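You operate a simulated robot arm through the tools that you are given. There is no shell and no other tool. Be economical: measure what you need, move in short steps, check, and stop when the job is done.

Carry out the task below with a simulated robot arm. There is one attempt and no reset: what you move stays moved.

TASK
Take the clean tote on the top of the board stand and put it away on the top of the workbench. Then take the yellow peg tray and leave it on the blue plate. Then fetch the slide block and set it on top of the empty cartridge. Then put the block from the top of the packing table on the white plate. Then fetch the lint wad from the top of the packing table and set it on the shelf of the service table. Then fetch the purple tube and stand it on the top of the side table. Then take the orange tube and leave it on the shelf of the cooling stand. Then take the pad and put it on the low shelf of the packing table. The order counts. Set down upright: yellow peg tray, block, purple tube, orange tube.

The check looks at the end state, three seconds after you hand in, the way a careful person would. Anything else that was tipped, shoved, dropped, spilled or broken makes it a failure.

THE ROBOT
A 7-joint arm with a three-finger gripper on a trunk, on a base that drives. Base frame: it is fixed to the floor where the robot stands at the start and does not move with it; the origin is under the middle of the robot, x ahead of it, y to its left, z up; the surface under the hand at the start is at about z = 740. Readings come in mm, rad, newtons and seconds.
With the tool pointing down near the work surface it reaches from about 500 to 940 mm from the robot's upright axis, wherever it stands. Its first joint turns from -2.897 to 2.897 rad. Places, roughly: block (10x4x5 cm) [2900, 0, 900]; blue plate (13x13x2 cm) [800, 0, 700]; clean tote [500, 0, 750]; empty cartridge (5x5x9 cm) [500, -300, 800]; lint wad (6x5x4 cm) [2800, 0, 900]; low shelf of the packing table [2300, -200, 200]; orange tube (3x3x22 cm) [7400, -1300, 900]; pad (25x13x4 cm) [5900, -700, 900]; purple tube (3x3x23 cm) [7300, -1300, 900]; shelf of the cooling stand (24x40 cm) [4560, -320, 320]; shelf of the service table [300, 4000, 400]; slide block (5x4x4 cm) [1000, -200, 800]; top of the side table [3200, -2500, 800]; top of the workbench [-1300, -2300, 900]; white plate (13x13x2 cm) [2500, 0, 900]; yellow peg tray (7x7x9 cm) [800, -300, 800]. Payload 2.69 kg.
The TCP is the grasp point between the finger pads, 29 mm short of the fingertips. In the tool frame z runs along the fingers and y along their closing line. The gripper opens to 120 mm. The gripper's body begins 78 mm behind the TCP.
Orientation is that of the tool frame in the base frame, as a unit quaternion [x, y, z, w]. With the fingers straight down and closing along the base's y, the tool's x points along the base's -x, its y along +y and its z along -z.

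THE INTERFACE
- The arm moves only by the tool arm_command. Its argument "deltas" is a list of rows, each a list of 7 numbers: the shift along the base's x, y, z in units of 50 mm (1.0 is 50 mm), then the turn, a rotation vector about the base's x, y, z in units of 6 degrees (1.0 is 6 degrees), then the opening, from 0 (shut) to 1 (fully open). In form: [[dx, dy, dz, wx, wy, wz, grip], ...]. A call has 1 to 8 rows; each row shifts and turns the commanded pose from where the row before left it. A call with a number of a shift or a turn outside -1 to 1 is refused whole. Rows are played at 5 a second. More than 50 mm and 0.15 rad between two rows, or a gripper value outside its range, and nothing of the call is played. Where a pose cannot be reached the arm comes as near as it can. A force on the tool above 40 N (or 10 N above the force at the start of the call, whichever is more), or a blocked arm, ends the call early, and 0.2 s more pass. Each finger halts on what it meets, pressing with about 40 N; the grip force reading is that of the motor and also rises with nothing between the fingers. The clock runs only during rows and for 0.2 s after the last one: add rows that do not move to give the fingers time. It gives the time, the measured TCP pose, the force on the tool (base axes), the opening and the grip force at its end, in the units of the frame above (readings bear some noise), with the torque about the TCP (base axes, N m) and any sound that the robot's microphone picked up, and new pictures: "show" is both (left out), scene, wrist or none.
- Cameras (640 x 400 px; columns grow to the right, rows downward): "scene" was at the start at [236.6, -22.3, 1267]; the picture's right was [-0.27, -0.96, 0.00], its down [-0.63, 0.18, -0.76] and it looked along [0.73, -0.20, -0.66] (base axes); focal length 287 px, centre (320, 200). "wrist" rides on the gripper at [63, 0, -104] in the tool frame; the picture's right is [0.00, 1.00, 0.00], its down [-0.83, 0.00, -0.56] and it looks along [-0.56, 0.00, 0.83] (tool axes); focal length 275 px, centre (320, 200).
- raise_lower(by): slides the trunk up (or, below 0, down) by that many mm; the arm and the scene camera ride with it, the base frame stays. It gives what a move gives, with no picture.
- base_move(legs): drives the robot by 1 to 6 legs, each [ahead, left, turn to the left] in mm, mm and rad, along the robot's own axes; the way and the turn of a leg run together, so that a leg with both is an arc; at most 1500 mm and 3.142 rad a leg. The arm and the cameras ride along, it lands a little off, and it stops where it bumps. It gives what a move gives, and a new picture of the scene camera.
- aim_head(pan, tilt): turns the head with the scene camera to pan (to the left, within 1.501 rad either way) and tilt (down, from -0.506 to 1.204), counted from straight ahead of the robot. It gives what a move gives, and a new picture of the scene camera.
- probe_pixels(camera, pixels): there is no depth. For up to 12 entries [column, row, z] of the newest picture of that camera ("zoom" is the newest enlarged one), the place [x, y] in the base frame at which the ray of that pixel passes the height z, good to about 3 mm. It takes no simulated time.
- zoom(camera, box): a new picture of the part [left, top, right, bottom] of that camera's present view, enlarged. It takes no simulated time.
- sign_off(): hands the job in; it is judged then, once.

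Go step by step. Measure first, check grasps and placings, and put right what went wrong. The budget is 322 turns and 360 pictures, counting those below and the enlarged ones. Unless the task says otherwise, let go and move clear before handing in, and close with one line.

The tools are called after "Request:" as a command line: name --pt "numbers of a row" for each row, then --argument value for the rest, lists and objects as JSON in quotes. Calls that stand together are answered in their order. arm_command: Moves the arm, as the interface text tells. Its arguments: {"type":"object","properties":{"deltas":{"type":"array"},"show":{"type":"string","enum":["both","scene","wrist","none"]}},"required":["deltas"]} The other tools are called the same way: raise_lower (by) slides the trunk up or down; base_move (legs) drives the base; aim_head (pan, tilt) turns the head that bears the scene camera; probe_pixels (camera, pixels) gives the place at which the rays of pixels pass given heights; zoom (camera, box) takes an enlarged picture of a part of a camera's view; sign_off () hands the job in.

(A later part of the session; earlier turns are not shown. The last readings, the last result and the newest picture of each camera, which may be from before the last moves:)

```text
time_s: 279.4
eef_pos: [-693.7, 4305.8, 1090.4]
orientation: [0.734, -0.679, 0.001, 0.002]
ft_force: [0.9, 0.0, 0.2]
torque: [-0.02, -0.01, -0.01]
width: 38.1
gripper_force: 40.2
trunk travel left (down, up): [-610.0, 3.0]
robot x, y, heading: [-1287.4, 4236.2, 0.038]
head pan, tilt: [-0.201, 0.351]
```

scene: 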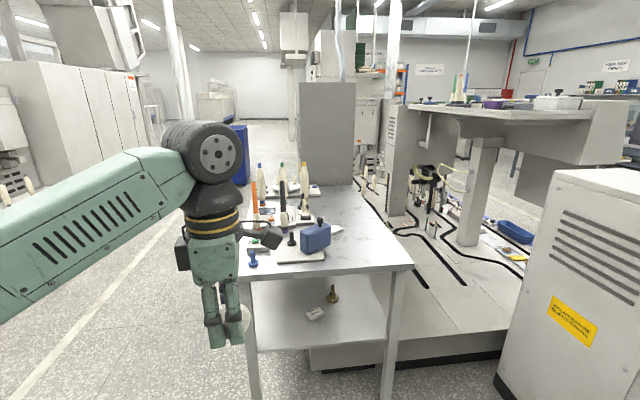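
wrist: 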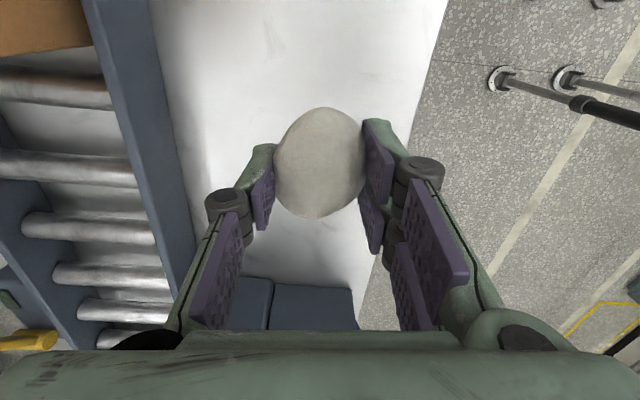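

Request:
zoom --camera "scene" --box '[220, 180, 440, 400]'

Request:
probe_pixels --camera "scene" --pixels '[[258, 352, 400], [386, 340, 400], [258, 285, 400], [370, 282, 400], [315, 318, 400], [333, 300, 400], [240, 279, 780], [412, 268, 780], [370, 193, 780], [240, 279, 750], [412, 268, 750]]'

```text
1.82 times, centred on (330, 290) of scene
```

zoom: 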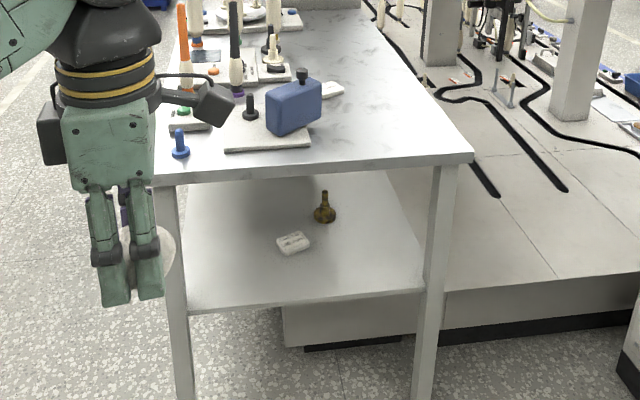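

```text
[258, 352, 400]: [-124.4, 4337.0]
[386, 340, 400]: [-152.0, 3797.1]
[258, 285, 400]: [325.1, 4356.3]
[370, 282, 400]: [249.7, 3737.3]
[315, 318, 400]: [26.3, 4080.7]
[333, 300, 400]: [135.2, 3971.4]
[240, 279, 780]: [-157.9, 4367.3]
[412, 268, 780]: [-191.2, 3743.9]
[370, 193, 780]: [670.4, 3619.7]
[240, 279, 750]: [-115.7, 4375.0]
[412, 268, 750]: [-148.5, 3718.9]
```

Shelf near edge x≈-140, y 3800…4335, two small items at (26,4080) and (135,3970). I'll set the wad near (-40,4215) with a tilted tool; first turn the gripper to close along y and lower the trunk.

Request:
arm_command --pt "0 0 0 0 0 -0.98 0" --pt "0 0 0 0 0 -0.98 0" --pt "0 0 0 0 0 -0.98 0" --pt "0 0 0 0 0 -0.98 0" --pt "0 0 0 0 0 -0.98 0" --pt "0 0 0 0 0 -0.98 0" --pt "0 0 0 0 0 -0.98 0" --pt "0 0 0 0 0 -0.98 0" --show "none"

Request:
arm_command --pt "0 0 0 0 0 -0.98 0" --pt "0 0 0 0 0 -0.98 0" --pt "0 0 0 0 0 -0.98 0" --pt "0 0 0 0 0 -0.98 0" --pt "0 0 0 0 0 -0.98 0" --pt "0 0 0 0 0 -0.98 0" --pt "0 0 0 0 0 -0.98 0" --pt "0 0 0 0 0 -0.98 0" --show "none"

Request:
raise_lower --by -480

Request:
arm_command --pt "0 0 0 0 -0.95 0 0" --pt "0 0 0 0 -0.95 0 0" --pt "0 0 0 0 -0.95 0 0" --pt "0 0 0 0 -0.95 0 0" --pt "0 0 0 0 -0.95 0 0" --pt "0 0 0 0 -0.95 0 0" --pt "0 0 0 0 -0.95 0 0" --pt "0 0 0 0 -0.95 0 0"

```text
time_s: 281.2
eef_pos: [-694.3, 4305.8, 1090.1]
orientation: [-0.403, 0.915, -0.001, -0.003]
ft_force: [0.3, -0.4, -0.5]
torque: [-0.02, 0.0, 0.02]
width: 38.0
gripper_force: 39.9
trunk travel left (down, up): [-610.0, 3.0]
robot x, y, heading: [-1287.7, 4236.8, 0.045]
head pan, tilt: [-0.201, 0.351]
```

```text
time_s: 283.0
eef_pos: [-694.2, 4306.1, 1089.7]
orientation: [-0.005, 1.0, 0.0, -0.003]
ft_force: [0.5, -0.7, 0.5]
torque: [0.01, 0.01, 0.01]
width: 38.3
gripper_force: 39.7
trunk travel left (down, up): [-610.0, 3.0]
robot x, y, heading: [-1283.4, 4234.4, 0.046]
head pan, tilt: [-0.201, 0.351]
```

```text
refused: -480 is not a number from -400 to 400
```

```text
time_s: 284.8
eef_pos: [-694.9, 4304.9, 1089.9]
orientation: [-0.005, 0.923, -0.002, 0.386]
ft_force: [0.3, -0.2, 0.8]
torque: [0.03, -0.02, -0.02]
width: 38.0
gripper_force: 40.1
trunk travel left (down, up): [-610.0, 3.0]
robot x, y, heading: [-1286.2, 4240.8, 0.042]
head pan, tilt: [-0.201, 0.351]
```

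scene: 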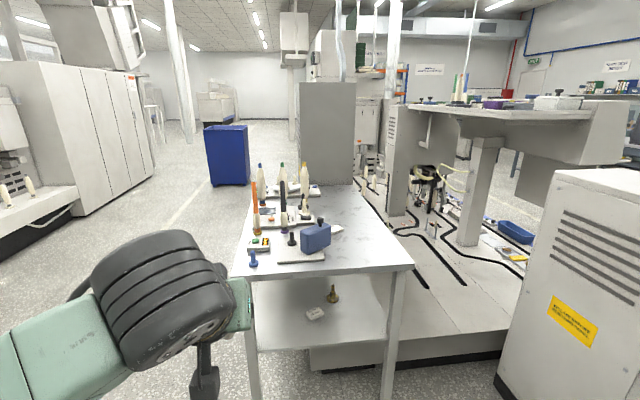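
wrist: 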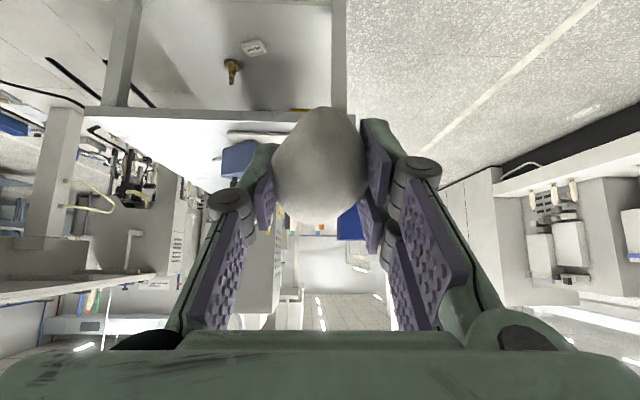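

The tool is tilted 45° with the wad secure. I lower the trunk, which also gives a second view to triangulate the shelf height.

Request:
raise_lower --by -400

Request:
aim_head --pan -0.15 --tilt 0.35

Request:
zoom --camera "scene" --box '[220, 130, 460, 330]'

```text
time_s: 288.6
eef_pos: [-694.8, 4306.7, 691.2]
orientation: [-0.006, 0.923, -0.001, 0.385]
ft_force: [0.2, -0.4, -0.6]
torque: [0.02, -0.06, 0.02]
width: 37.9
gripper_force: 40.2
trunk travel left (down, up): [-210.0, 403.0]
robot x, y, heading: [-1286.4, 4237.7, 0.044]
head pan, tilt: [-0.201, 0.351]
```

```text
time_s: 289.2
eef_pos: [-695.4, 4305.9, 689.9]
orientation: [-0.004, 0.923, -0.002, 0.385]
ft_force: [0.5, 0.5, -0.3]
torque: [0.0, -0.02, 0.0]
width: 38.0
gripper_force: 39.9
trunk travel left (down, up): [-210.0, 403.0]
robot x, y, heading: [-1284.9, 4237.8, 0.043]
head pan, tilt: [-0.15, 0.351]
```

scene: 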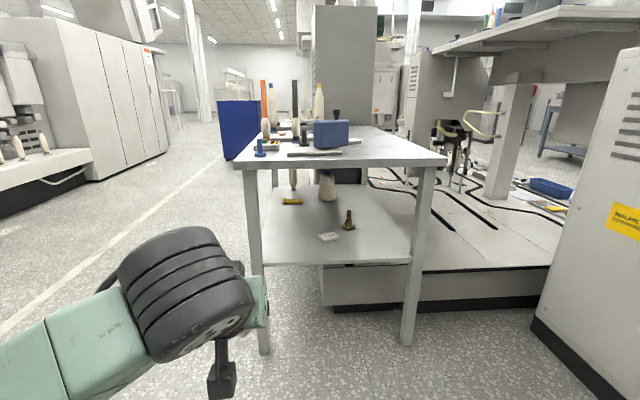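

```text
2.00 times, centred on (340, 230) of scene
```

zoom: 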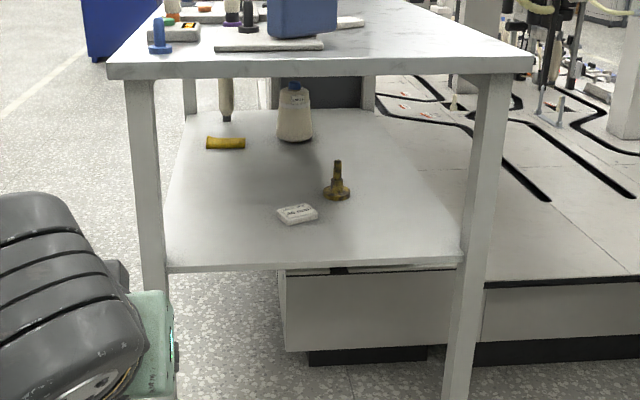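

Request:
probe_pixels --camera "scene" --pixels '[[264, 354, 0], [407, 346, 0], [262, 264, 400], [411, 262, 400], [262, 264, 450], [262, 264, 350], [329, 241, 400], [347, 228, 400], [234, 163, 780], [446, 160, 780], [234, 163, 850]]'

```text
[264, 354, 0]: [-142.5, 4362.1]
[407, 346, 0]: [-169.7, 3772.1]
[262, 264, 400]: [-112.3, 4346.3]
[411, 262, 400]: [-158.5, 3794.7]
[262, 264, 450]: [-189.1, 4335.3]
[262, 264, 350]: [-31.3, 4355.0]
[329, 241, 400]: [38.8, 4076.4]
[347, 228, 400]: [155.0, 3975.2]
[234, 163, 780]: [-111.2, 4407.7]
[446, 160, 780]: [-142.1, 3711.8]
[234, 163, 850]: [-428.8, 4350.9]
```

Shelf ≈ z 415, edge x≈-140; top underside ≈760. I lower the trunk 200 more, straighten and approach.

Request:
raise_lower --by -195

Request:
base_move --legs '[[0, 0, -0.043], [0, -90, 0], [440, 0, 0]]'

```text
time_s: 291.6
eef_pos: [-695.2, 4306.7, 564.9]
orientation: [-0.004, 0.922, -0.002, 0.387]
ft_force: [0.3, -0.2, 0.0]
torque: [0.0, 0.01, -0.01]
width: 38.0
gripper_force: 40.3
trunk travel left (down, up): [-78.0, 535.0]
robot x, y, heading: [-1286.8, 4234.6, 0.045]
head pan, tilt: [-0.15, 0.351]
stopped: the arm was blocked; the commanded pose is now the measured one
```

```text
time_s: 295.6
eef_pos: [-245.4, 4194.5, 564.5]
orientation: [0.014, 0.922, -0.01, 0.387]
ft_force: [0.0, -0.2, -0.1]
torque: [0.02, 0.01, 0.05]
width: 38.2
gripper_force: 39.7
trunk travel left (down, up): [-78.0, 535.0]
robot x, y, heading: [-838.4, 4147.5, 0.002]
head pan, tilt: [-0.15, 0.351]
```

scene: 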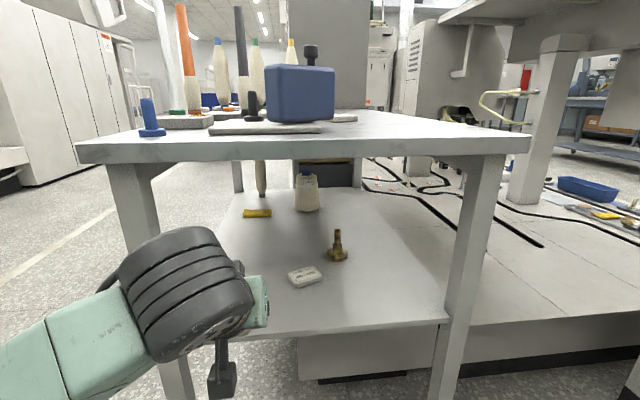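

Trunk stopped at its lower end; I use the arm: lower outside the edge, then move in.

Request:
arm_command --pt "0 0 -0.7 0 0 0 0" --pt "0 0 -0.7 0 0 0 0" --pt "0 0 -0.3 0 0 0 0" --pt "0.6 0 0 0 0 0 0" --pt "0.6 0 0 0 0 0 0" --pt "0 0 0 0 0 0 0"

```text
time_s: 297.0
eef_pos: [-168.4, 4198.8, 494.7]
orientation: [0.014, 0.922, -0.008, 0.386]
ft_force: [-0.1, 0.4, -0.2]
torque: [0.0, 0.01, 0.0]
width: 38.0
gripper_force: 39.7
out of reach, approached as far as the arm can: row 2, 3
trunk travel left (down, up): [-78.0, 535.0]
robot x, y, heading: [-840.1, 4142.9, 0.0]
head pan, tilt: [-0.15, 0.351]
```

scene: 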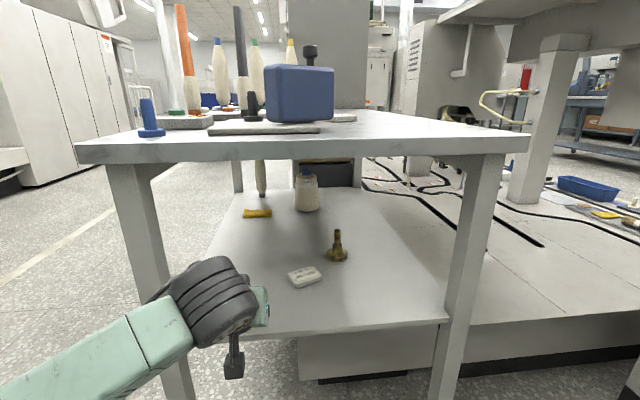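
wrist: 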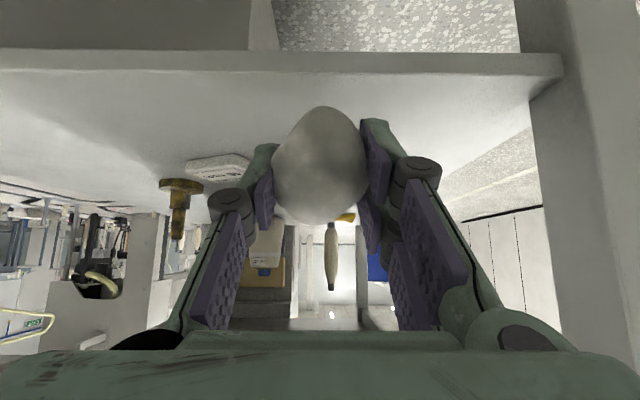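

Request:
arm_command --pt "0.8 0 0 0 0 0 0" --pt "0.8 0 0 0 0 0 0" --pt "0.8 0 -0.1 0 0 0 0" --pt "0 0 -0.3 0 0 0 0" --pt "0 0 0 0 0 0 0"

```text
time_s: 298.2
eef_pos: [-46.2, 4197.4, 475.0]
orientation: [0.015, 0.922, -0.008, 0.387]
ft_force: [-0.9, 0.7, 0.2]
torque: [0.04, -0.02, -0.02]
width: 38.0
gripper_force: 40.0
trunk travel left (down, up): [-78.0, 535.0]
robot x, y, heading: [-838.5, 4145.9, -0.001]
head pan, tilt: [-0.15, 0.351]
```

scene: 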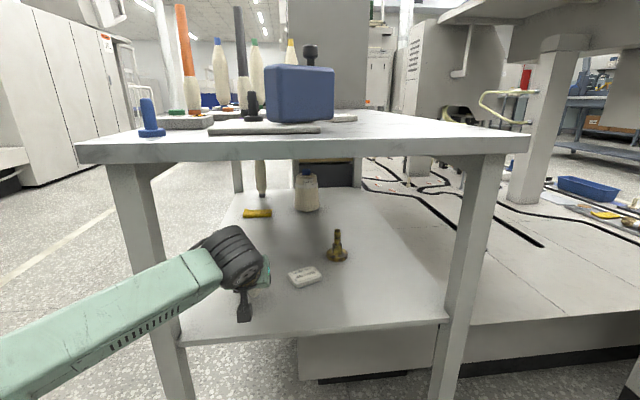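
wrist: 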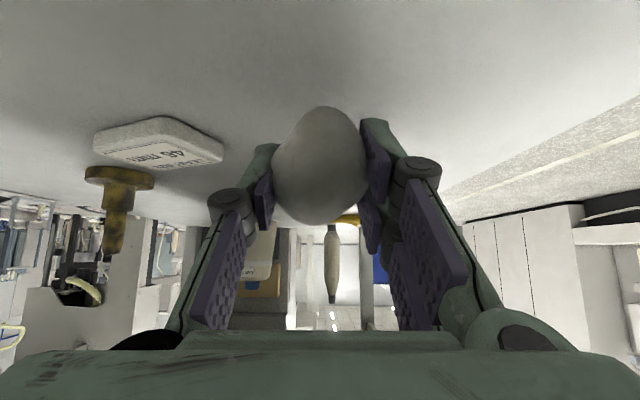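

Wad is above the free shelf area. I lower gently to contact.

Request:
arm_command --pt "0 0 -0.2 0 0 0 0" --pt "0 0 -0.1 0 0 0 0" --pt "0 0 -0.08 0 0 0 0" --pt "0 0 0 0 0 0 0" --show "none"

Request:
arm_command --pt "0 0 -0.08 0 0 0 0" --pt "0 0 0 0 0 0 0" --show "wrist"

```text
time_s: 299.2
eef_pos: [-46.9, 4198.7, 456.7]
orientation: [0.015, 0.922, -0.009, 0.387]
ft_force: [-3.8, -0.1, 6.3]
torque: [0.19, 0.09, 0.06]
width: 37.9
gripper_force: 39.9
trunk travel left (down, up): [-78.0, 535.0]
robot x, y, heading: [-839.0, 4149.0, -0.002]
head pan, tilt: [-0.15, 0.351]
```

```text
time_s: 299.8
eef_pos: [-46.5, 4200.3, 456.9]
orientation: [0.015, 0.92, -0.009, 0.391]
ft_force: [-0.3, -1.9, 4.0]
torque: [0.07, 0.03, 0.03]
width: 37.8
gripper_force: 40.5
trunk travel left (down, up): [-78.0, 535.0]
robot x, y, heading: [-841.3, 4146.2, 0.001]
head pan, tilt: [-0.15, 0.351]
stopped in row 2: the force on the tool passed its limit at 41 N (the readings are from after the stop); the commanded pose is now the measured one
```

wrist: 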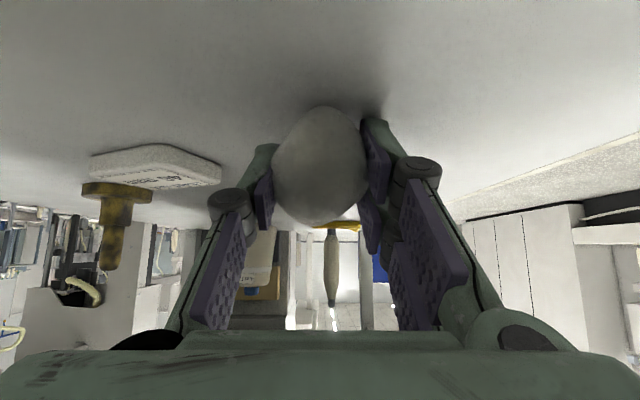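

Contact. I open gradually and back out along the tool axis.

Request:
arm_command --pt "0 0 0 0 0 0 0.4" --pt "0 0 0 0 0 0 0.5" --pt "0 0 0 0 0 0 0.65" --pt "0 0 0 0 0 0 0.65" --pt "0 0 0 0 0 0 0.65" --show "wrist"

Request:
arm_command --pt "-0.2 0 0.2 0 0 0 0.65" --pt "-0.4 0 0.4 0 0 0 0.65" --pt "-0.5 0 0.4 0 0 0 0.65" --pt "-0.7 0 0.2 0 0 0 0.65" --pt "-0.8 0 0 0 0 0 0.65" --pt "-0.8 0 0 0 0 0 0.65"

```text
time_s: 301.0
eef_pos: [-46.2, 4198.6, 454.9]
orientation: [0.015, 0.921, -0.008, 0.39]
ft_force: [-0.3, -0.3, 0.5]
torque: [0.01, -0.03, 0.0]
width: 78.1
gripper_force: 0.0
trunk travel left (down, up): [-78.0, 535.0]
robot x, y, heading: [-837.0, 4151.0, -0.002]
head pan, tilt: [-0.15, 0.351]
```

wrist: 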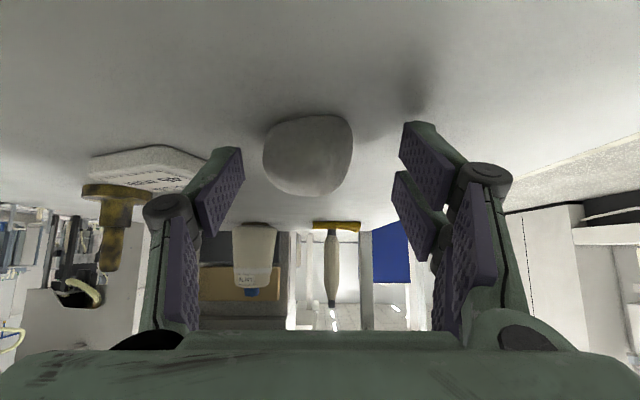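

```text
time_s: 302.4
eef_pos: [-217.8, 4199.7, 513.9]
orientation: [0.014, 0.92, -0.011, 0.391]
ft_force: [-0.8, 0.5, 1.1]
torque: [0.01, 0.02, -0.01]
width: 78.0
gripper_force: 0.0
trunk travel left (down, up): [-78.0, 535.0]
robot x, y, heading: [-842.7, 4142.2, -0.001]
head pan, tilt: [-0.15, 0.351]
```

scene: 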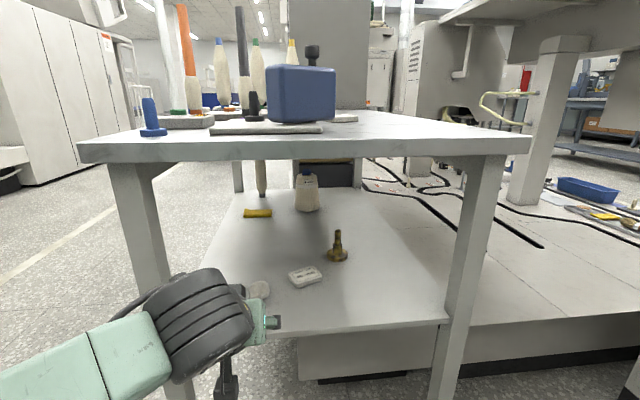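
wrist: 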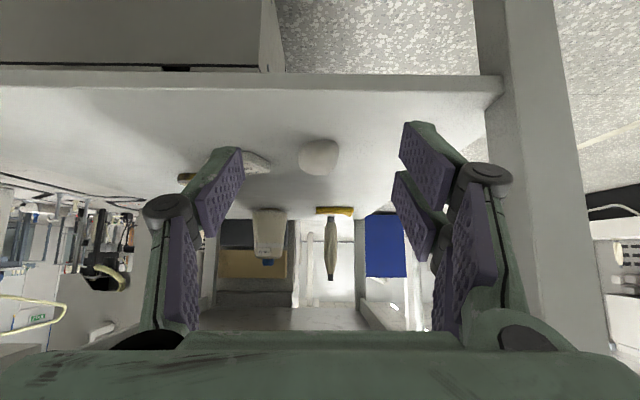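

The wad rests on the shelf. I back off, raise the trunk, restore the tool, and look east for the route to the tubes.

Request:
base_move --legs '[[-350, 0, 0]]'

Request:
raise_lower --by 400

Request:
raise_lower --by 130

Request:
arm_command --pt "0 0 0.8 0 0.95 0 0.6" --pt "0 0 0.8 0 0.95 0 0.6" --pt "0 0 0.8 0 0.95 0 0.6" --pt "0 0 0.8 0 0.95 0 0.6" --pt "0 0 0.8 0 0.95 0 0.6" --pt "0 0 0 0 0.95 0 0.6" --pt "0 0 0 0 0.95 0 0.6" --pt "0 0 0 0 0.95 0 0.6" --show "none"

Request:
aim_head --pan 0.1 --tilt 0.2

```text
time_s: 304.7
eef_pos: [-568.3, 4199.2, 514.1]
orientation: [0.015, 0.92, -0.009, 0.391]
ft_force: [0.1, -0.8, 0.7]
torque: [0.01, 0.0, 0.03]
width: 77.8
gripper_force: 0.0
trunk travel left (down, up): [-78.0, 535.0]
robot x, y, heading: [-1191.5, 4153.4, -0.004]
head pan, tilt: [-0.15, 0.351]
```

scene: 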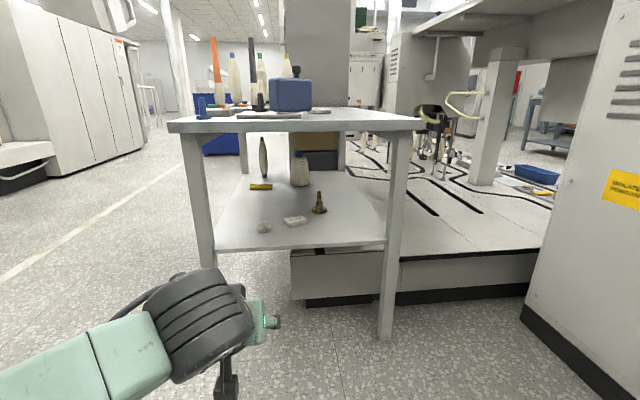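

```text
time_s: 308.5
eef_pos: [-567.6, 4199.0, 908.1]
orientation: [0.014, 0.921, -0.009, 0.388]
ft_force: [-0.2, 0.2, -0.5]
torque: [0.02, 0.02, 0.0]
width: 78.1
gripper_force: 0.0
trunk travel left (down, up): [-478.0, 135.0]
robot x, y, heading: [-1190.6, 4150.8, 0.003]
head pan, tilt: [-0.15, 0.351]
```

```text
time_s: 310.1
eef_pos: [-567.1, 4199.1, 1038.4]
orientation: [0.016, 0.922, -0.01, 0.388]
ft_force: [-0.5, 0.0, -0.1]
torque: [0.0, 0.01, 0.02]
width: 78.1
gripper_force: 0.2
trunk travel left (down, up): [-608.0, 5.0]
robot x, y, heading: [-1193.0, 4145.5, 0.003]
head pan, tilt: [-0.15, 0.351]
```

```text
time_s: 311.9
eef_pos: [-573.4, 4199.9, 1192.8]
orientation: [0.01, 1.0, -0.016, 0.001]
ft_force: [-0.7, -0.1, -0.8]
torque: [0.03, 0.01, 0.0]
width: 71.7
gripper_force: 0.1
out of reach, approached as far as the arm can: row 7, 8
trunk travel left (down, up): [-608.0, 5.0]
robot x, y, heading: [-1194.0, 4146.1, -0.001]
head pan, tilt: [-0.15, 0.351]
```

```text
time_s: 312.7
eef_pos: [-573.1, 4200.6, 1193.3]
orientation: [0.011, 1.0, -0.015, 0.003]
ft_force: [0.7, -0.1, -0.2]
torque: [0.04, 0.01, 0.02]
width: 72.0
gripper_force: 0.1
trunk travel left (down, up): [-608.0, 5.0]
robot x, y, heading: [-1190.6, 4150.1, -0.005]
head pan, tilt: [0.099, 0.201]
```

scene: 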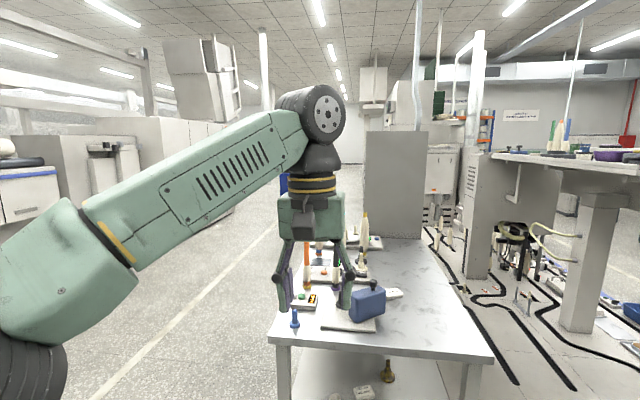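

The lane left of the table is open. I shift to y≈4850 and drive east.

Request:
base_move --legs '[[0, 700, 0], [1450, 0, 0], [300, 0, 0]]'

Request:
aim_head --pan -0.2 --tilt 0.25

```text
time_s: 326.9
eef_pos: [1173.3, 4850.2, 1193.5]
orientation: [0.022, 1.0, -0.016, 0.002]
ft_force: [0.4, 0.5, -0.7]
torque: [-0.01, 0.03, 0.01]
width: 71.9
gripper_force: 0.0
trunk travel left (down, up): [-608.0, 5.0]
robot x, y, heading: [554.9, 4813.5, -0.025]
head pan, tilt: [0.099, 0.201]
```

scene: 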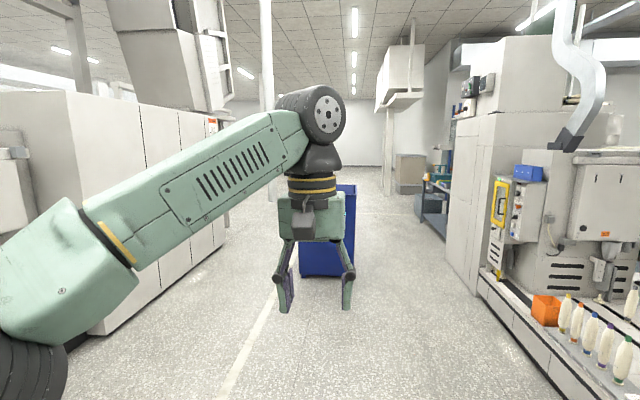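

```text
time_s: 327.7
eef_pos: [1173.6, 4850.1, 1193.4]
orientation: [0.022, 1.0, -0.015, 0.003]
ft_force: [1.1, 0.4, 0.8]
torque: [0.0, 0.0, 0.01]
width: 71.9
gripper_force: 0.0
trunk travel left (down, up): [-608.0, 5.0]
robot x, y, heading: [556.1, 4809.5, -0.018]
head pan, tilt: [-0.201, 0.25]
```

scene: 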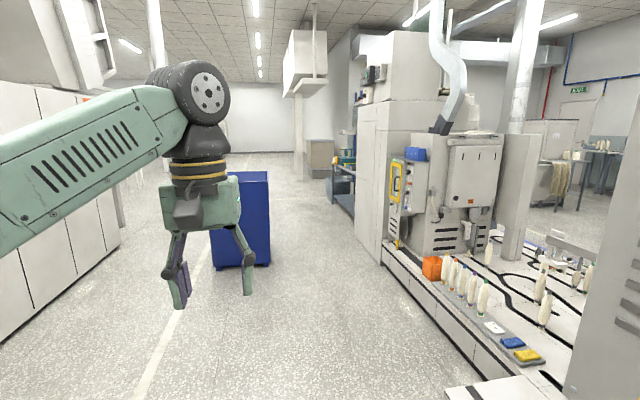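

Request:
probe_pixels --camera "scene" --pixels '[[271, 264, 0], [217, 270, 0], [383, 265, 0], [470, 385, 0], [334, 205, 0], [105, 250, 0], [305, 185, 0]]'

```text
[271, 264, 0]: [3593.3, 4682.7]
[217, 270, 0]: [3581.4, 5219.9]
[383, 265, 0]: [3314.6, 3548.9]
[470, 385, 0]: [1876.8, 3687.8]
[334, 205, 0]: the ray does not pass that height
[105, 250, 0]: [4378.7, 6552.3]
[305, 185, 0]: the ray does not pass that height
```

Bin at y 4683–5220, machine edge y≈3600; I pass between at y≈4130.

Request:
base_move --legs '[[1100, 0, 0.02], [900, -680, 0], [1300, 0, 0]]'

Request:
aim_head --pan -0.4 --tilt 0.25

```text
time_s: 344.9
eef_pos: [4512.7, 4162.1, 1193.6]
orientation: [0.021, 1.0, -0.016, 0.002]
ft_force: [0.4, 0.2, 0.2]
torque: [0.02, 0.02, 0.0]
width: 71.9
gripper_force: 0.0
trunk travel left (down, up): [-608.0, 5.0]
robot x, y, heading: [3890.7, 4124.3, -0.025]
head pan, tilt: [-0.201, 0.25]
```

scene: 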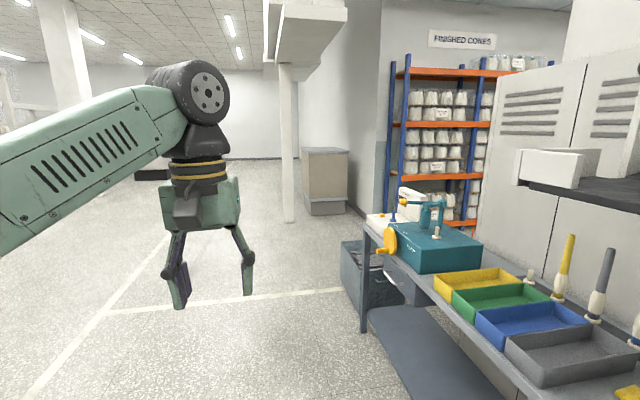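

```text
time_s: 345.7
eef_pos: [4514.2, 4161.6, 1192.9]
orientation: [0.022, 1.0, -0.015, 0.002]
ft_force: [0.3, 0.3, 0.6]
torque: [0.02, 0.03, 0.02]
width: 71.9
gripper_force: 0.0
trunk travel left (down, up): [-608.0, 5.0]
robot x, y, heading: [3896.3, 4120.0, -0.022]
head pan, tilt: [-0.4, 0.25]
```

scene: 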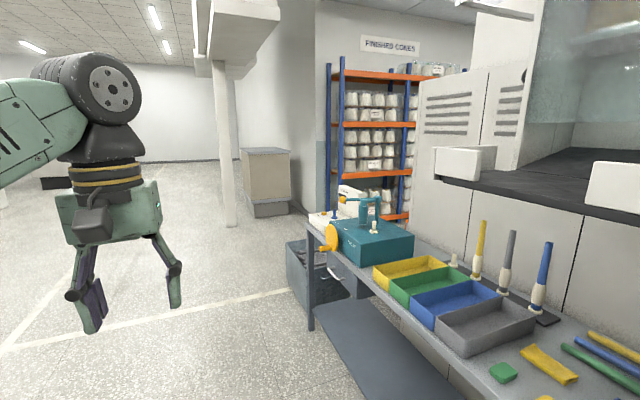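

Request:
probe_pixels --camera "scene" --pixels '[[288, 292, 0], [312, 330, 0], [252, 215, 0], [290, 212, 0], [335, 215, 0], [230, 225, 0]]'

Request:
base_move --legs '[[1400, 100, 0.022]]'

Request:
aim_head --pan -1.3 --tilt 0.25

```text
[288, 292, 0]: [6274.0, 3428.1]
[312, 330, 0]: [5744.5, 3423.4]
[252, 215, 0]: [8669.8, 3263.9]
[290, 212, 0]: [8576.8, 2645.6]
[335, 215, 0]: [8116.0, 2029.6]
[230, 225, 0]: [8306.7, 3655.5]
```

```text
time_s: 352.7
eef_pos: [5922.2, 4302.8, 1192.1]
orientation: [-0.005, 1.0, -0.016, 0.002]
ft_force: [-0.7, -0.8, 0.0]
torque: [0.0, 0.02, -0.03]
width: 72.0
gripper_force: 0.0
trunk travel left (down, up): [-608.0, 5.0]
robot x, y, heading: [5303.1, 4234.5, 0.031]
head pan, tilt: [-0.4, 0.25]
```

scene: 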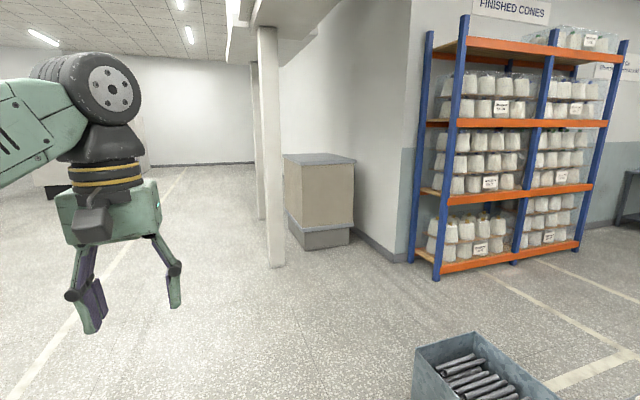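

```text
time_s: 353.9
eef_pos: [5922.0, 4301.5, 1192.3]
orientation: [-0.006, 1.0, -0.015, 0.003]
ft_force: [-0.1, 0.3, 0.7]
torque: [-0.03, 0.0, 0.01]
width: 72.2
gripper_force: 0.1
trunk travel left (down, up): [-608.0, 5.0]
robot x, y, heading: [5307.4, 4229.1, 0.035]
head pan, tilt: [-1.3, 0.25]
```

scene: 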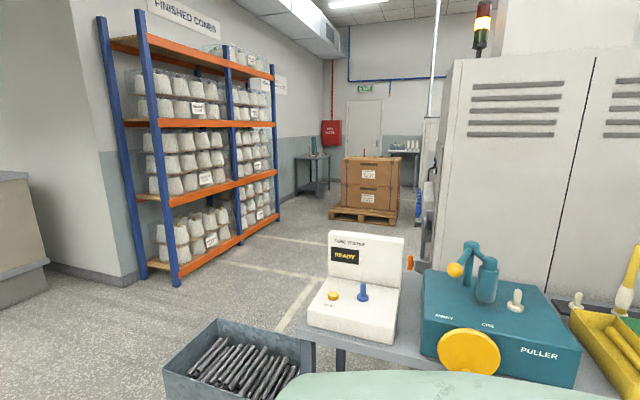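

Request:
probe_pixels --camera "scene" --pixels '[[275, 220, 0], [175, 285, 0], [332, 216, 0], [395, 222, 0], [315, 195, 0], [215, 325, 0], [418, 245, 0], [345, 175, 850]]'

```text
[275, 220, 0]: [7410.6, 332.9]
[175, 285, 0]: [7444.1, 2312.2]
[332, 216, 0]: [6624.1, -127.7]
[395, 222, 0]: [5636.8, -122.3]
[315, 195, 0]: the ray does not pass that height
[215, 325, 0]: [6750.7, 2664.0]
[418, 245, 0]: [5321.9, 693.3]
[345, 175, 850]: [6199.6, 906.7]
```

Route south: along x≈6870 past the rack (x≥7410, y 330–2310) to the table with the tubes; the pallet with boxes is at x 5640–6620, y<-120. I drive.

Request:
base_move --legs '[[1450, 0, -0.035], [110, 0, 0], [0, 0, -1.571], [1450, 0, 0]]'

Request:
aim_head --pan 0.0 --tilt 0.3

```text
time_s: 372.9
eef_pos: [6898.3, 2173.5, 1192.3]
orientation: [0.722, 0.692, -0.012, -0.01]
ft_force: [0.1, -0.3, -0.6]
torque: [0.02, 0.0, 0.03]
width: 72.1
gripper_force: 0.0
trunk travel left (down, up): [-608.0, 5.0]
robot x, y, heading: [6859.8, 2796.1, -1.595]
head pan, tilt: [-1.3, 0.25]
```

scene: 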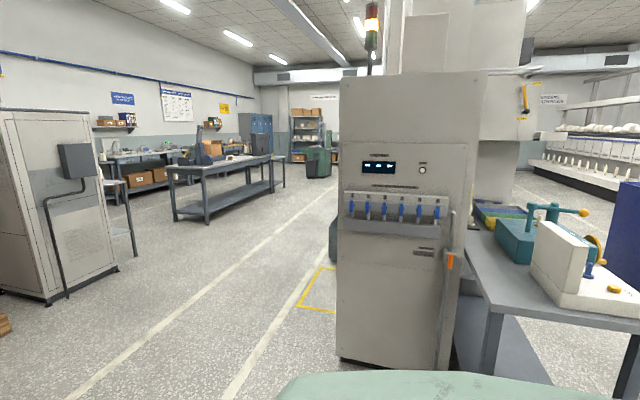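

```text
time_s: 374.3
eef_pos: [6898.3, 2174.1, 1194.2]
orientation: [0.722, 0.692, -0.012, -0.009]
ft_force: [-0.1, 0.7, -0.3]
torque: [0.03, -0.04, 0.03]
width: 71.7
gripper_force: 0.0
trunk travel left (down, up): [-608.0, 5.0]
robot x, y, heading: [6857.0, 2791.8, -1.594]
head pan, tilt: [0.0, 0.3]
```

scene: 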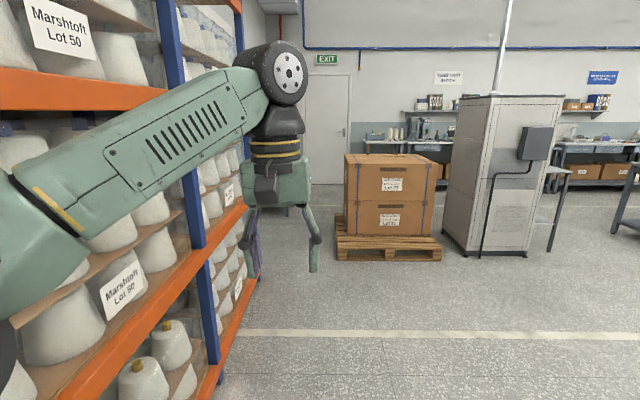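

The elbow is near the rack; I go ahead drifting right, away from it.

Request:
base_move --legs '[[600, -120, 0.0], [700, -350, 0.024], [500, 0, 0]]'

Request:
aim_head --pan 0.2 --tilt 0.3

```text
time_s: 384.1
eef_pos: [6434.5, 385.3, 1192.0]
orientation: [0.711, 0.703, -0.013, -0.009]
ft_force: [0.3, 0.1, -0.1]
torque: [0.02, -0.01, 0.0]
width: 71.7
gripper_force: 0.0
trunk travel left (down, up): [-608.0, 5.0]
robot x, y, heading: [6377.3, 998.1, -1.56]
head pan, tilt: [0.0, 0.3]
```

scene: 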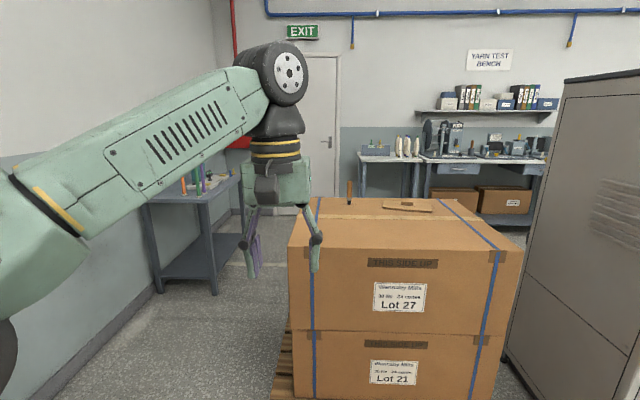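

```text
time_s: 384.8
eef_pos: [6434.7, 384.8, 1192.8]
orientation: [0.712, 0.702, -0.013, -0.009]
ft_force: [-0.1, -1.4, -0.1]
torque: [0.0, -0.01, -0.01]
width: 72.1
gripper_force: 0.0
trunk travel left (down, up): [-608.0, 5.0]
robot x, y, heading: [6378.6, 1005.3, -1.559]
head pan, tilt: [0.201, 0.3]
```

scene: 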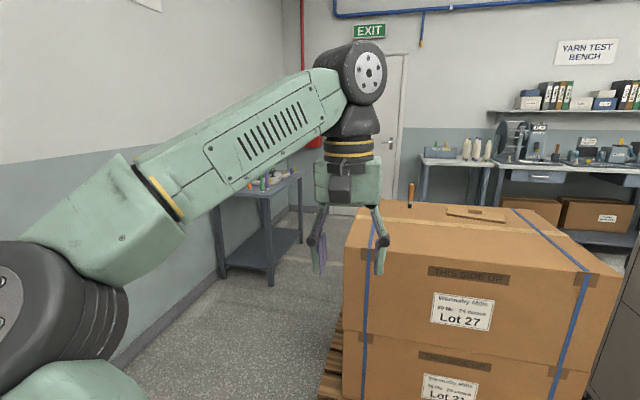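

Request:
zoom --camera "scene" --box '[200, 140, 560, 300]'

Request:
probe_pixels --camera "scene" --pixels '[[270, 285, 0], [223, 277, 0], [301, 242, 0], [335, 318, 0], [478, 214, 880], [344, 240, 860], [615, 275, 860]]'

```text
1.78 times, centred on (380, 220) of scene
```

zoom: 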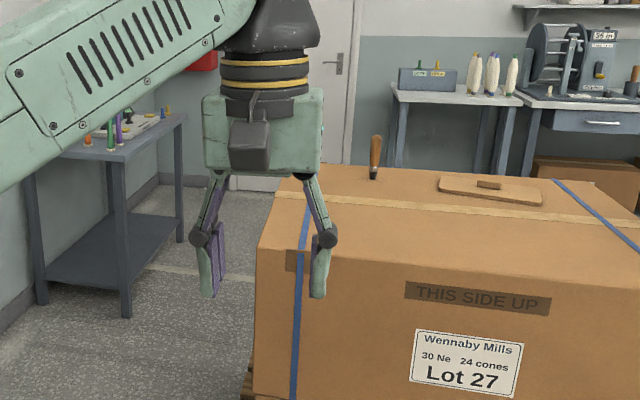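

```text
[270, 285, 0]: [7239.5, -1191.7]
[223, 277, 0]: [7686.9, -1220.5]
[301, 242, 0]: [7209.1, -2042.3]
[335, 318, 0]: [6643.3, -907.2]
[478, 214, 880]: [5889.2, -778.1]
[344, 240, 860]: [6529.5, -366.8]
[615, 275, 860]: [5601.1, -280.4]
```

The table with tubes stands at x 7240–7690, y -1190…-2040. I weave between the pallet and the wall to about (7050,-540).

Request:
base_move --legs '[[500, 350, 0], [300, 320, 0], [700, 0, -0.01]]'

Request:
aim_head --pan 0.25 --tilt 0.6

```text
time_s: 391.2
eef_pos: [7099.3, -408.6, 1192.4]
orientation: [0.714, 0.7, -0.013, -0.009]
ft_force: [0.2, 0.3, 0.0]
torque: [-0.01, 0.02, -0.05]
width: 72.0
gripper_force: 0.0
trunk travel left (down, up): [-608.0, 5.0]
robot x, y, heading: [7042.5, 210.2, -1.568]
head pan, tilt: [0.201, 0.3]
stopped in leg 3: the robot was blocked; the commanded pose is now the measured one
```

scene: 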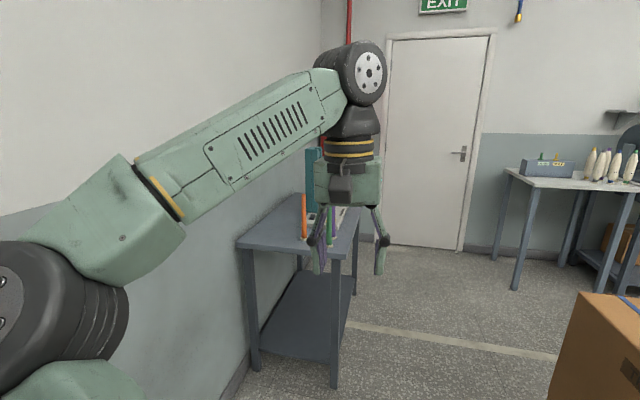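

```text
time_s: 392.0
eef_pos: [7099.6, -410.0, 1193.3]
orientation: [0.714, 0.7, -0.013, -0.01]
ft_force: [0.4, 0.1, -0.2]
torque: [0.02, 0.02, 0.02]
width: 72.0
gripper_force: 0.1
trunk travel left (down, up): [-608.0, 5.0]
robot x, y, heading: [7045.6, 209.7, -1.571]
head pan, tilt: [0.25, 0.6]
```

scene: 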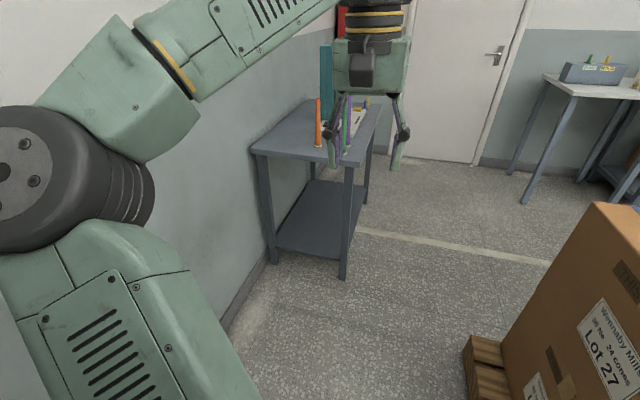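

Request:
probe_pixels --camera "scene" --pixels '[[235, 320, 0], [475, 340, 140], [470, 395, 140], [343, 278, 0], [272, 262, 0], [463, 345, 0], [135, 90, 1250], [30, 110, 1250]]'

Request:
aim_head --pan 1.2 --tilt 0.6

Request:
aim_head --pan -0.6 --tilt 0.9

```text
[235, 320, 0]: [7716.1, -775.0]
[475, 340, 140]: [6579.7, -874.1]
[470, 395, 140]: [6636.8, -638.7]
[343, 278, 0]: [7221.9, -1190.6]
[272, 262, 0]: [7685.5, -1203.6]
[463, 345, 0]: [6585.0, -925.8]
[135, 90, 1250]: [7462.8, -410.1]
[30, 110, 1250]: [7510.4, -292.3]
```

```text
time_s: 393.2
eef_pos: [7098.7, -409.1, 1192.7]
orientation: [0.714, 0.7, -0.012, -0.01]
ft_force: [0.9, 0.3, 0.7]
torque: [0.0, -0.03, 0.02]
width: 72.1
gripper_force: 0.1
trunk travel left (down, up): [-608.0, 5.0]
robot x, y, heading: [7046.0, 208.8, -1.568]
head pan, tilt: [1.201, 0.6]
```

scene: 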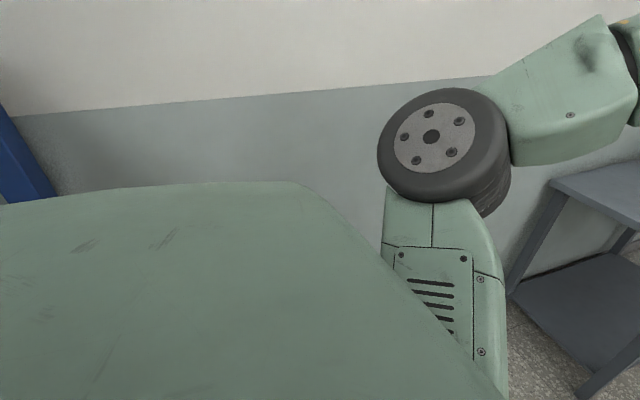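

```text
time_s: 395.0
eef_pos: [7097.6, -409.8, 1192.6]
orientation: [0.714, 0.7, -0.013, -0.009]
ft_force: [-0.2, -0.6, 0.2]
torque: [0.0, -0.01, -0.02]
width: 71.9
gripper_force: 0.1
trunk travel left (down, up): [-608.0, 5.0]
robot x, y, heading: [7041.5, 209.2, -1.567]
head pan, tilt: [-0.6, 0.901]
```

scene: 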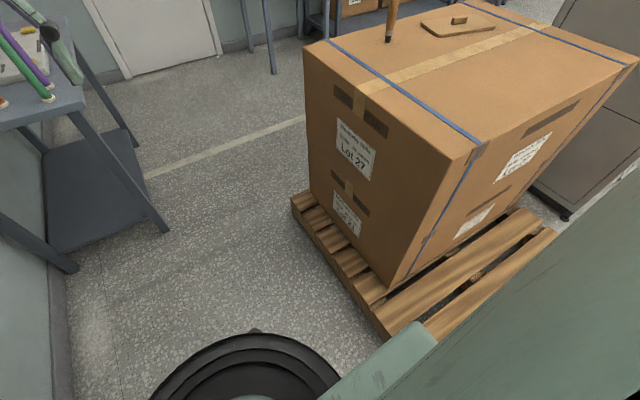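

Request:
probe_pixels --camera "scene" --pixels '[[292, 198, 140], [385, 335, 140], [385, 335, 0], [440, 335, 140], [553, 232, 140], [304, 44, 870], [470, 150, 870], [420, 30, 880], [290, 335, 300], [170, 380, 300]]'

```text
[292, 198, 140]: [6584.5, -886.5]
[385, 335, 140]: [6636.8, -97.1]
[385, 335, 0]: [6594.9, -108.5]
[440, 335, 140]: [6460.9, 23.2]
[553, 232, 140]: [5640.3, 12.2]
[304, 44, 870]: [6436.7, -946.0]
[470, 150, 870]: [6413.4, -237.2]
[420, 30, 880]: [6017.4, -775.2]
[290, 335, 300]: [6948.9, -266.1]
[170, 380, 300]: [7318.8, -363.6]
```

Unclear whether pallet or rack blocks. I test small moves: slightly right then ahead.

Request:
base_move --legs '[[0, -40, 0], [150, 0, 0]]'

```text
time_s: 397.0
eef_pos: [7058.5, -560.6, 1191.5]
orientation: [0.715, 0.699, -0.013, -0.01]
ft_force: [-0.3, -0.3, -0.4]
torque: [-0.02, -0.01, 0.0]
width: 72.0
gripper_force: 0.2
trunk travel left (down, up): [-608.0, 5.0]
robot x, y, heading: [7007.1, 59.9, -1.572]
head pan, tilt: [-0.6, 0.901]
```

scene: 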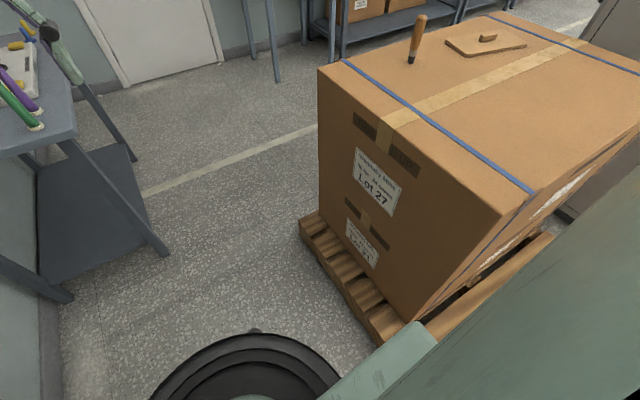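

It was the rack on the left. I continue ahead.

Request:
base_move --legs '[[150, 50, 0], [450, 40, 0]]'

Request:
aim_head --pan 0.25 --tilt 0.65

```text
time_s: 400.7
eef_pos: [7146.0, -1157.3, 1193.0]
orientation: [0.714, 0.7, -0.013, -0.01]
ft_force: [0.3, -0.4, 0.0]
torque: [0.03, -0.04, -0.01]
width: 72.3
gripper_force: 0.0
trunk travel left (down, up): [-608.0, 5.0]
robot x, y, heading: [7095.2, -537.2, -1.572]
head pan, tilt: [-0.6, 0.901]
```

scene: 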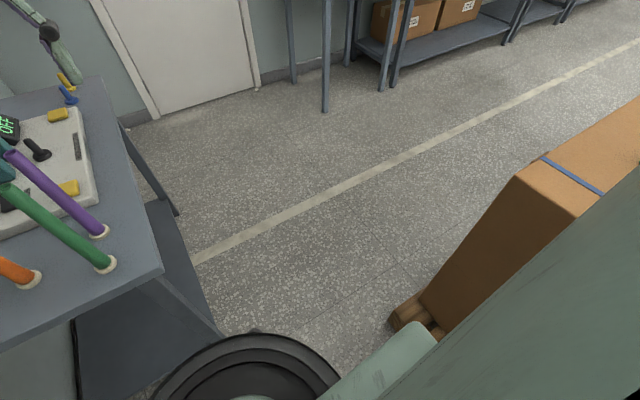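

```text
time_s: 401.9
eef_pos: [7148.8, -1155.2, 1192.2]
orientation: [0.715, 0.699, -0.013, -0.009]
ft_force: [0.1, 0.2, 0.7]
torque: [-0.01, 0.01, 0.02]
width: 71.7
gripper_force: 0.1
trunk travel left (down, up): [-608.0, 5.0]
robot x, y, heading: [7096.9, -538.9, -1.574]
head pan, tilt: [0.25, 0.649]
```

scene: 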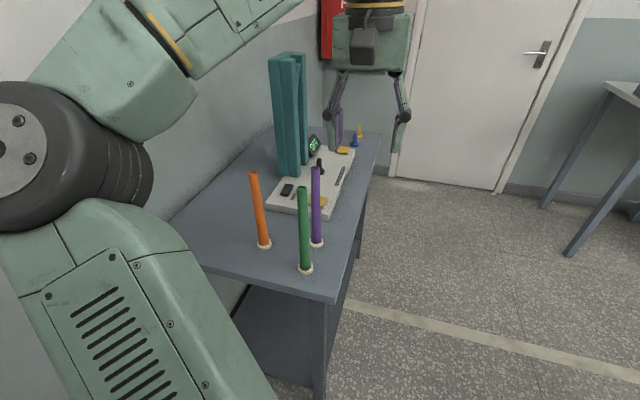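

Request:
zoom --camera "scene" --box '[220, 140, 360, 290]'

Request:
probe_pixels --camera "scene" --pixels '[[264, 245, 800], [253, 173, 1020], [264, 245, 840], [253, 173, 1060], [317, 243, 800], [315, 167, 1030], [317, 243, 840], [315, 167, 1070], [305, 269, 800], [303, 188, 1020]]'

```text
2.67 times, centred on (290, 215) of scene
```

zoom: 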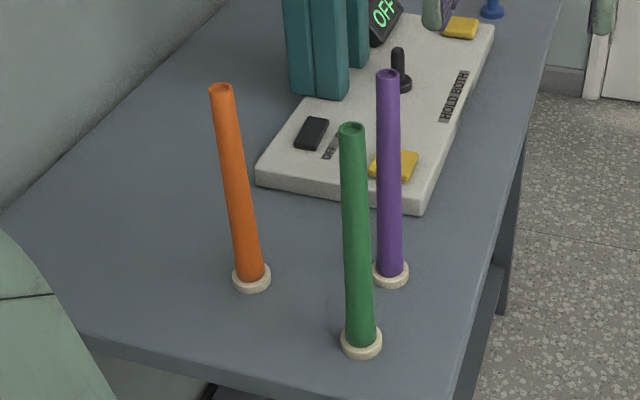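

```text
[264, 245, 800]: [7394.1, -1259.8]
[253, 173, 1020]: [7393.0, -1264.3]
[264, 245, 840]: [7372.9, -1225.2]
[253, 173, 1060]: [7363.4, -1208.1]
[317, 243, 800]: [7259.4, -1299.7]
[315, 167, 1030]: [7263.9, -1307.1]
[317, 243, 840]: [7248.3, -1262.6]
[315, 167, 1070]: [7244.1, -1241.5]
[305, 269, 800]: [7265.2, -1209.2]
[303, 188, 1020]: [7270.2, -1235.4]
```

Table ≈ z 800; purple (7261,-1303), green (7267,-1215), orange (7394,-1262). I level the tool and move above the purple tube.

Request:
arm_command --pt "0.4 -0.5 0 0 -0.31 0 0.5" --pt "0.4 -0.5 0 0 0 0 0.5" --pt "0.4 -0.6 0 0 0 0 0.5" --pt "0.4 -0.6 0 0 0 0 0.5" --pt "0.65 -0.75 0 0 0 0 0.5" --pt "0 0 0 0 0 0 0.5" --pt "0 0 0 0 0 0 0.5"

```text
time_s: 403.5
eef_pos: [7259.3, -1300.1, 1170.0]
orientation: [0.715, 0.7, -0.003, 0.002]
ft_force: [-0.8, -0.4, 0.3]
torque: [0.0, 0.01, -0.03]
width: 59.9
gripper_force: 0.0
out of reach, approached as far as the arm can: row 1, 2, 4, 5
trunk travel left (down, up): [-608.0, 5.0]
robot x, y, heading: [7098.3, -537.9, -1.569]
head pan, tilt: [0.25, 0.649]
```

scene: 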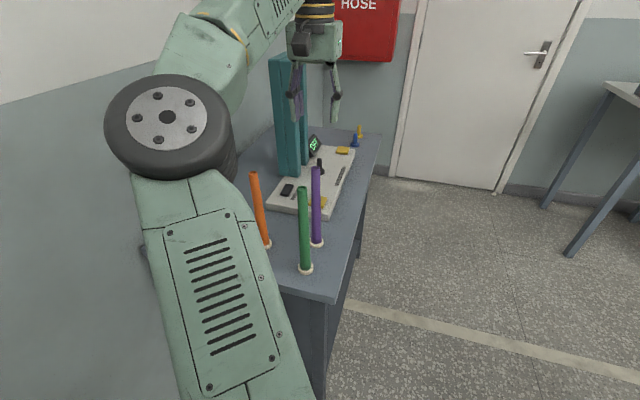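
wrist: 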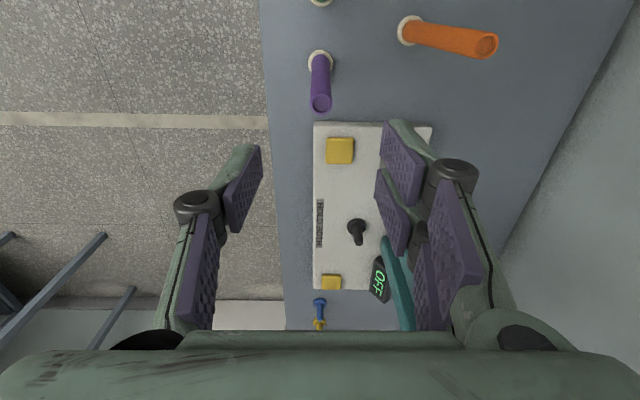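

Request:
probe_pixels --camera "wrist" --pixels '[[321, 103, 1028], [320, 62, 805], [485, 45, 1020]]'

```text
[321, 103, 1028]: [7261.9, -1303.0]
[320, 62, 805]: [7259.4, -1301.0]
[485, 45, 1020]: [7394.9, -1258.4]
```

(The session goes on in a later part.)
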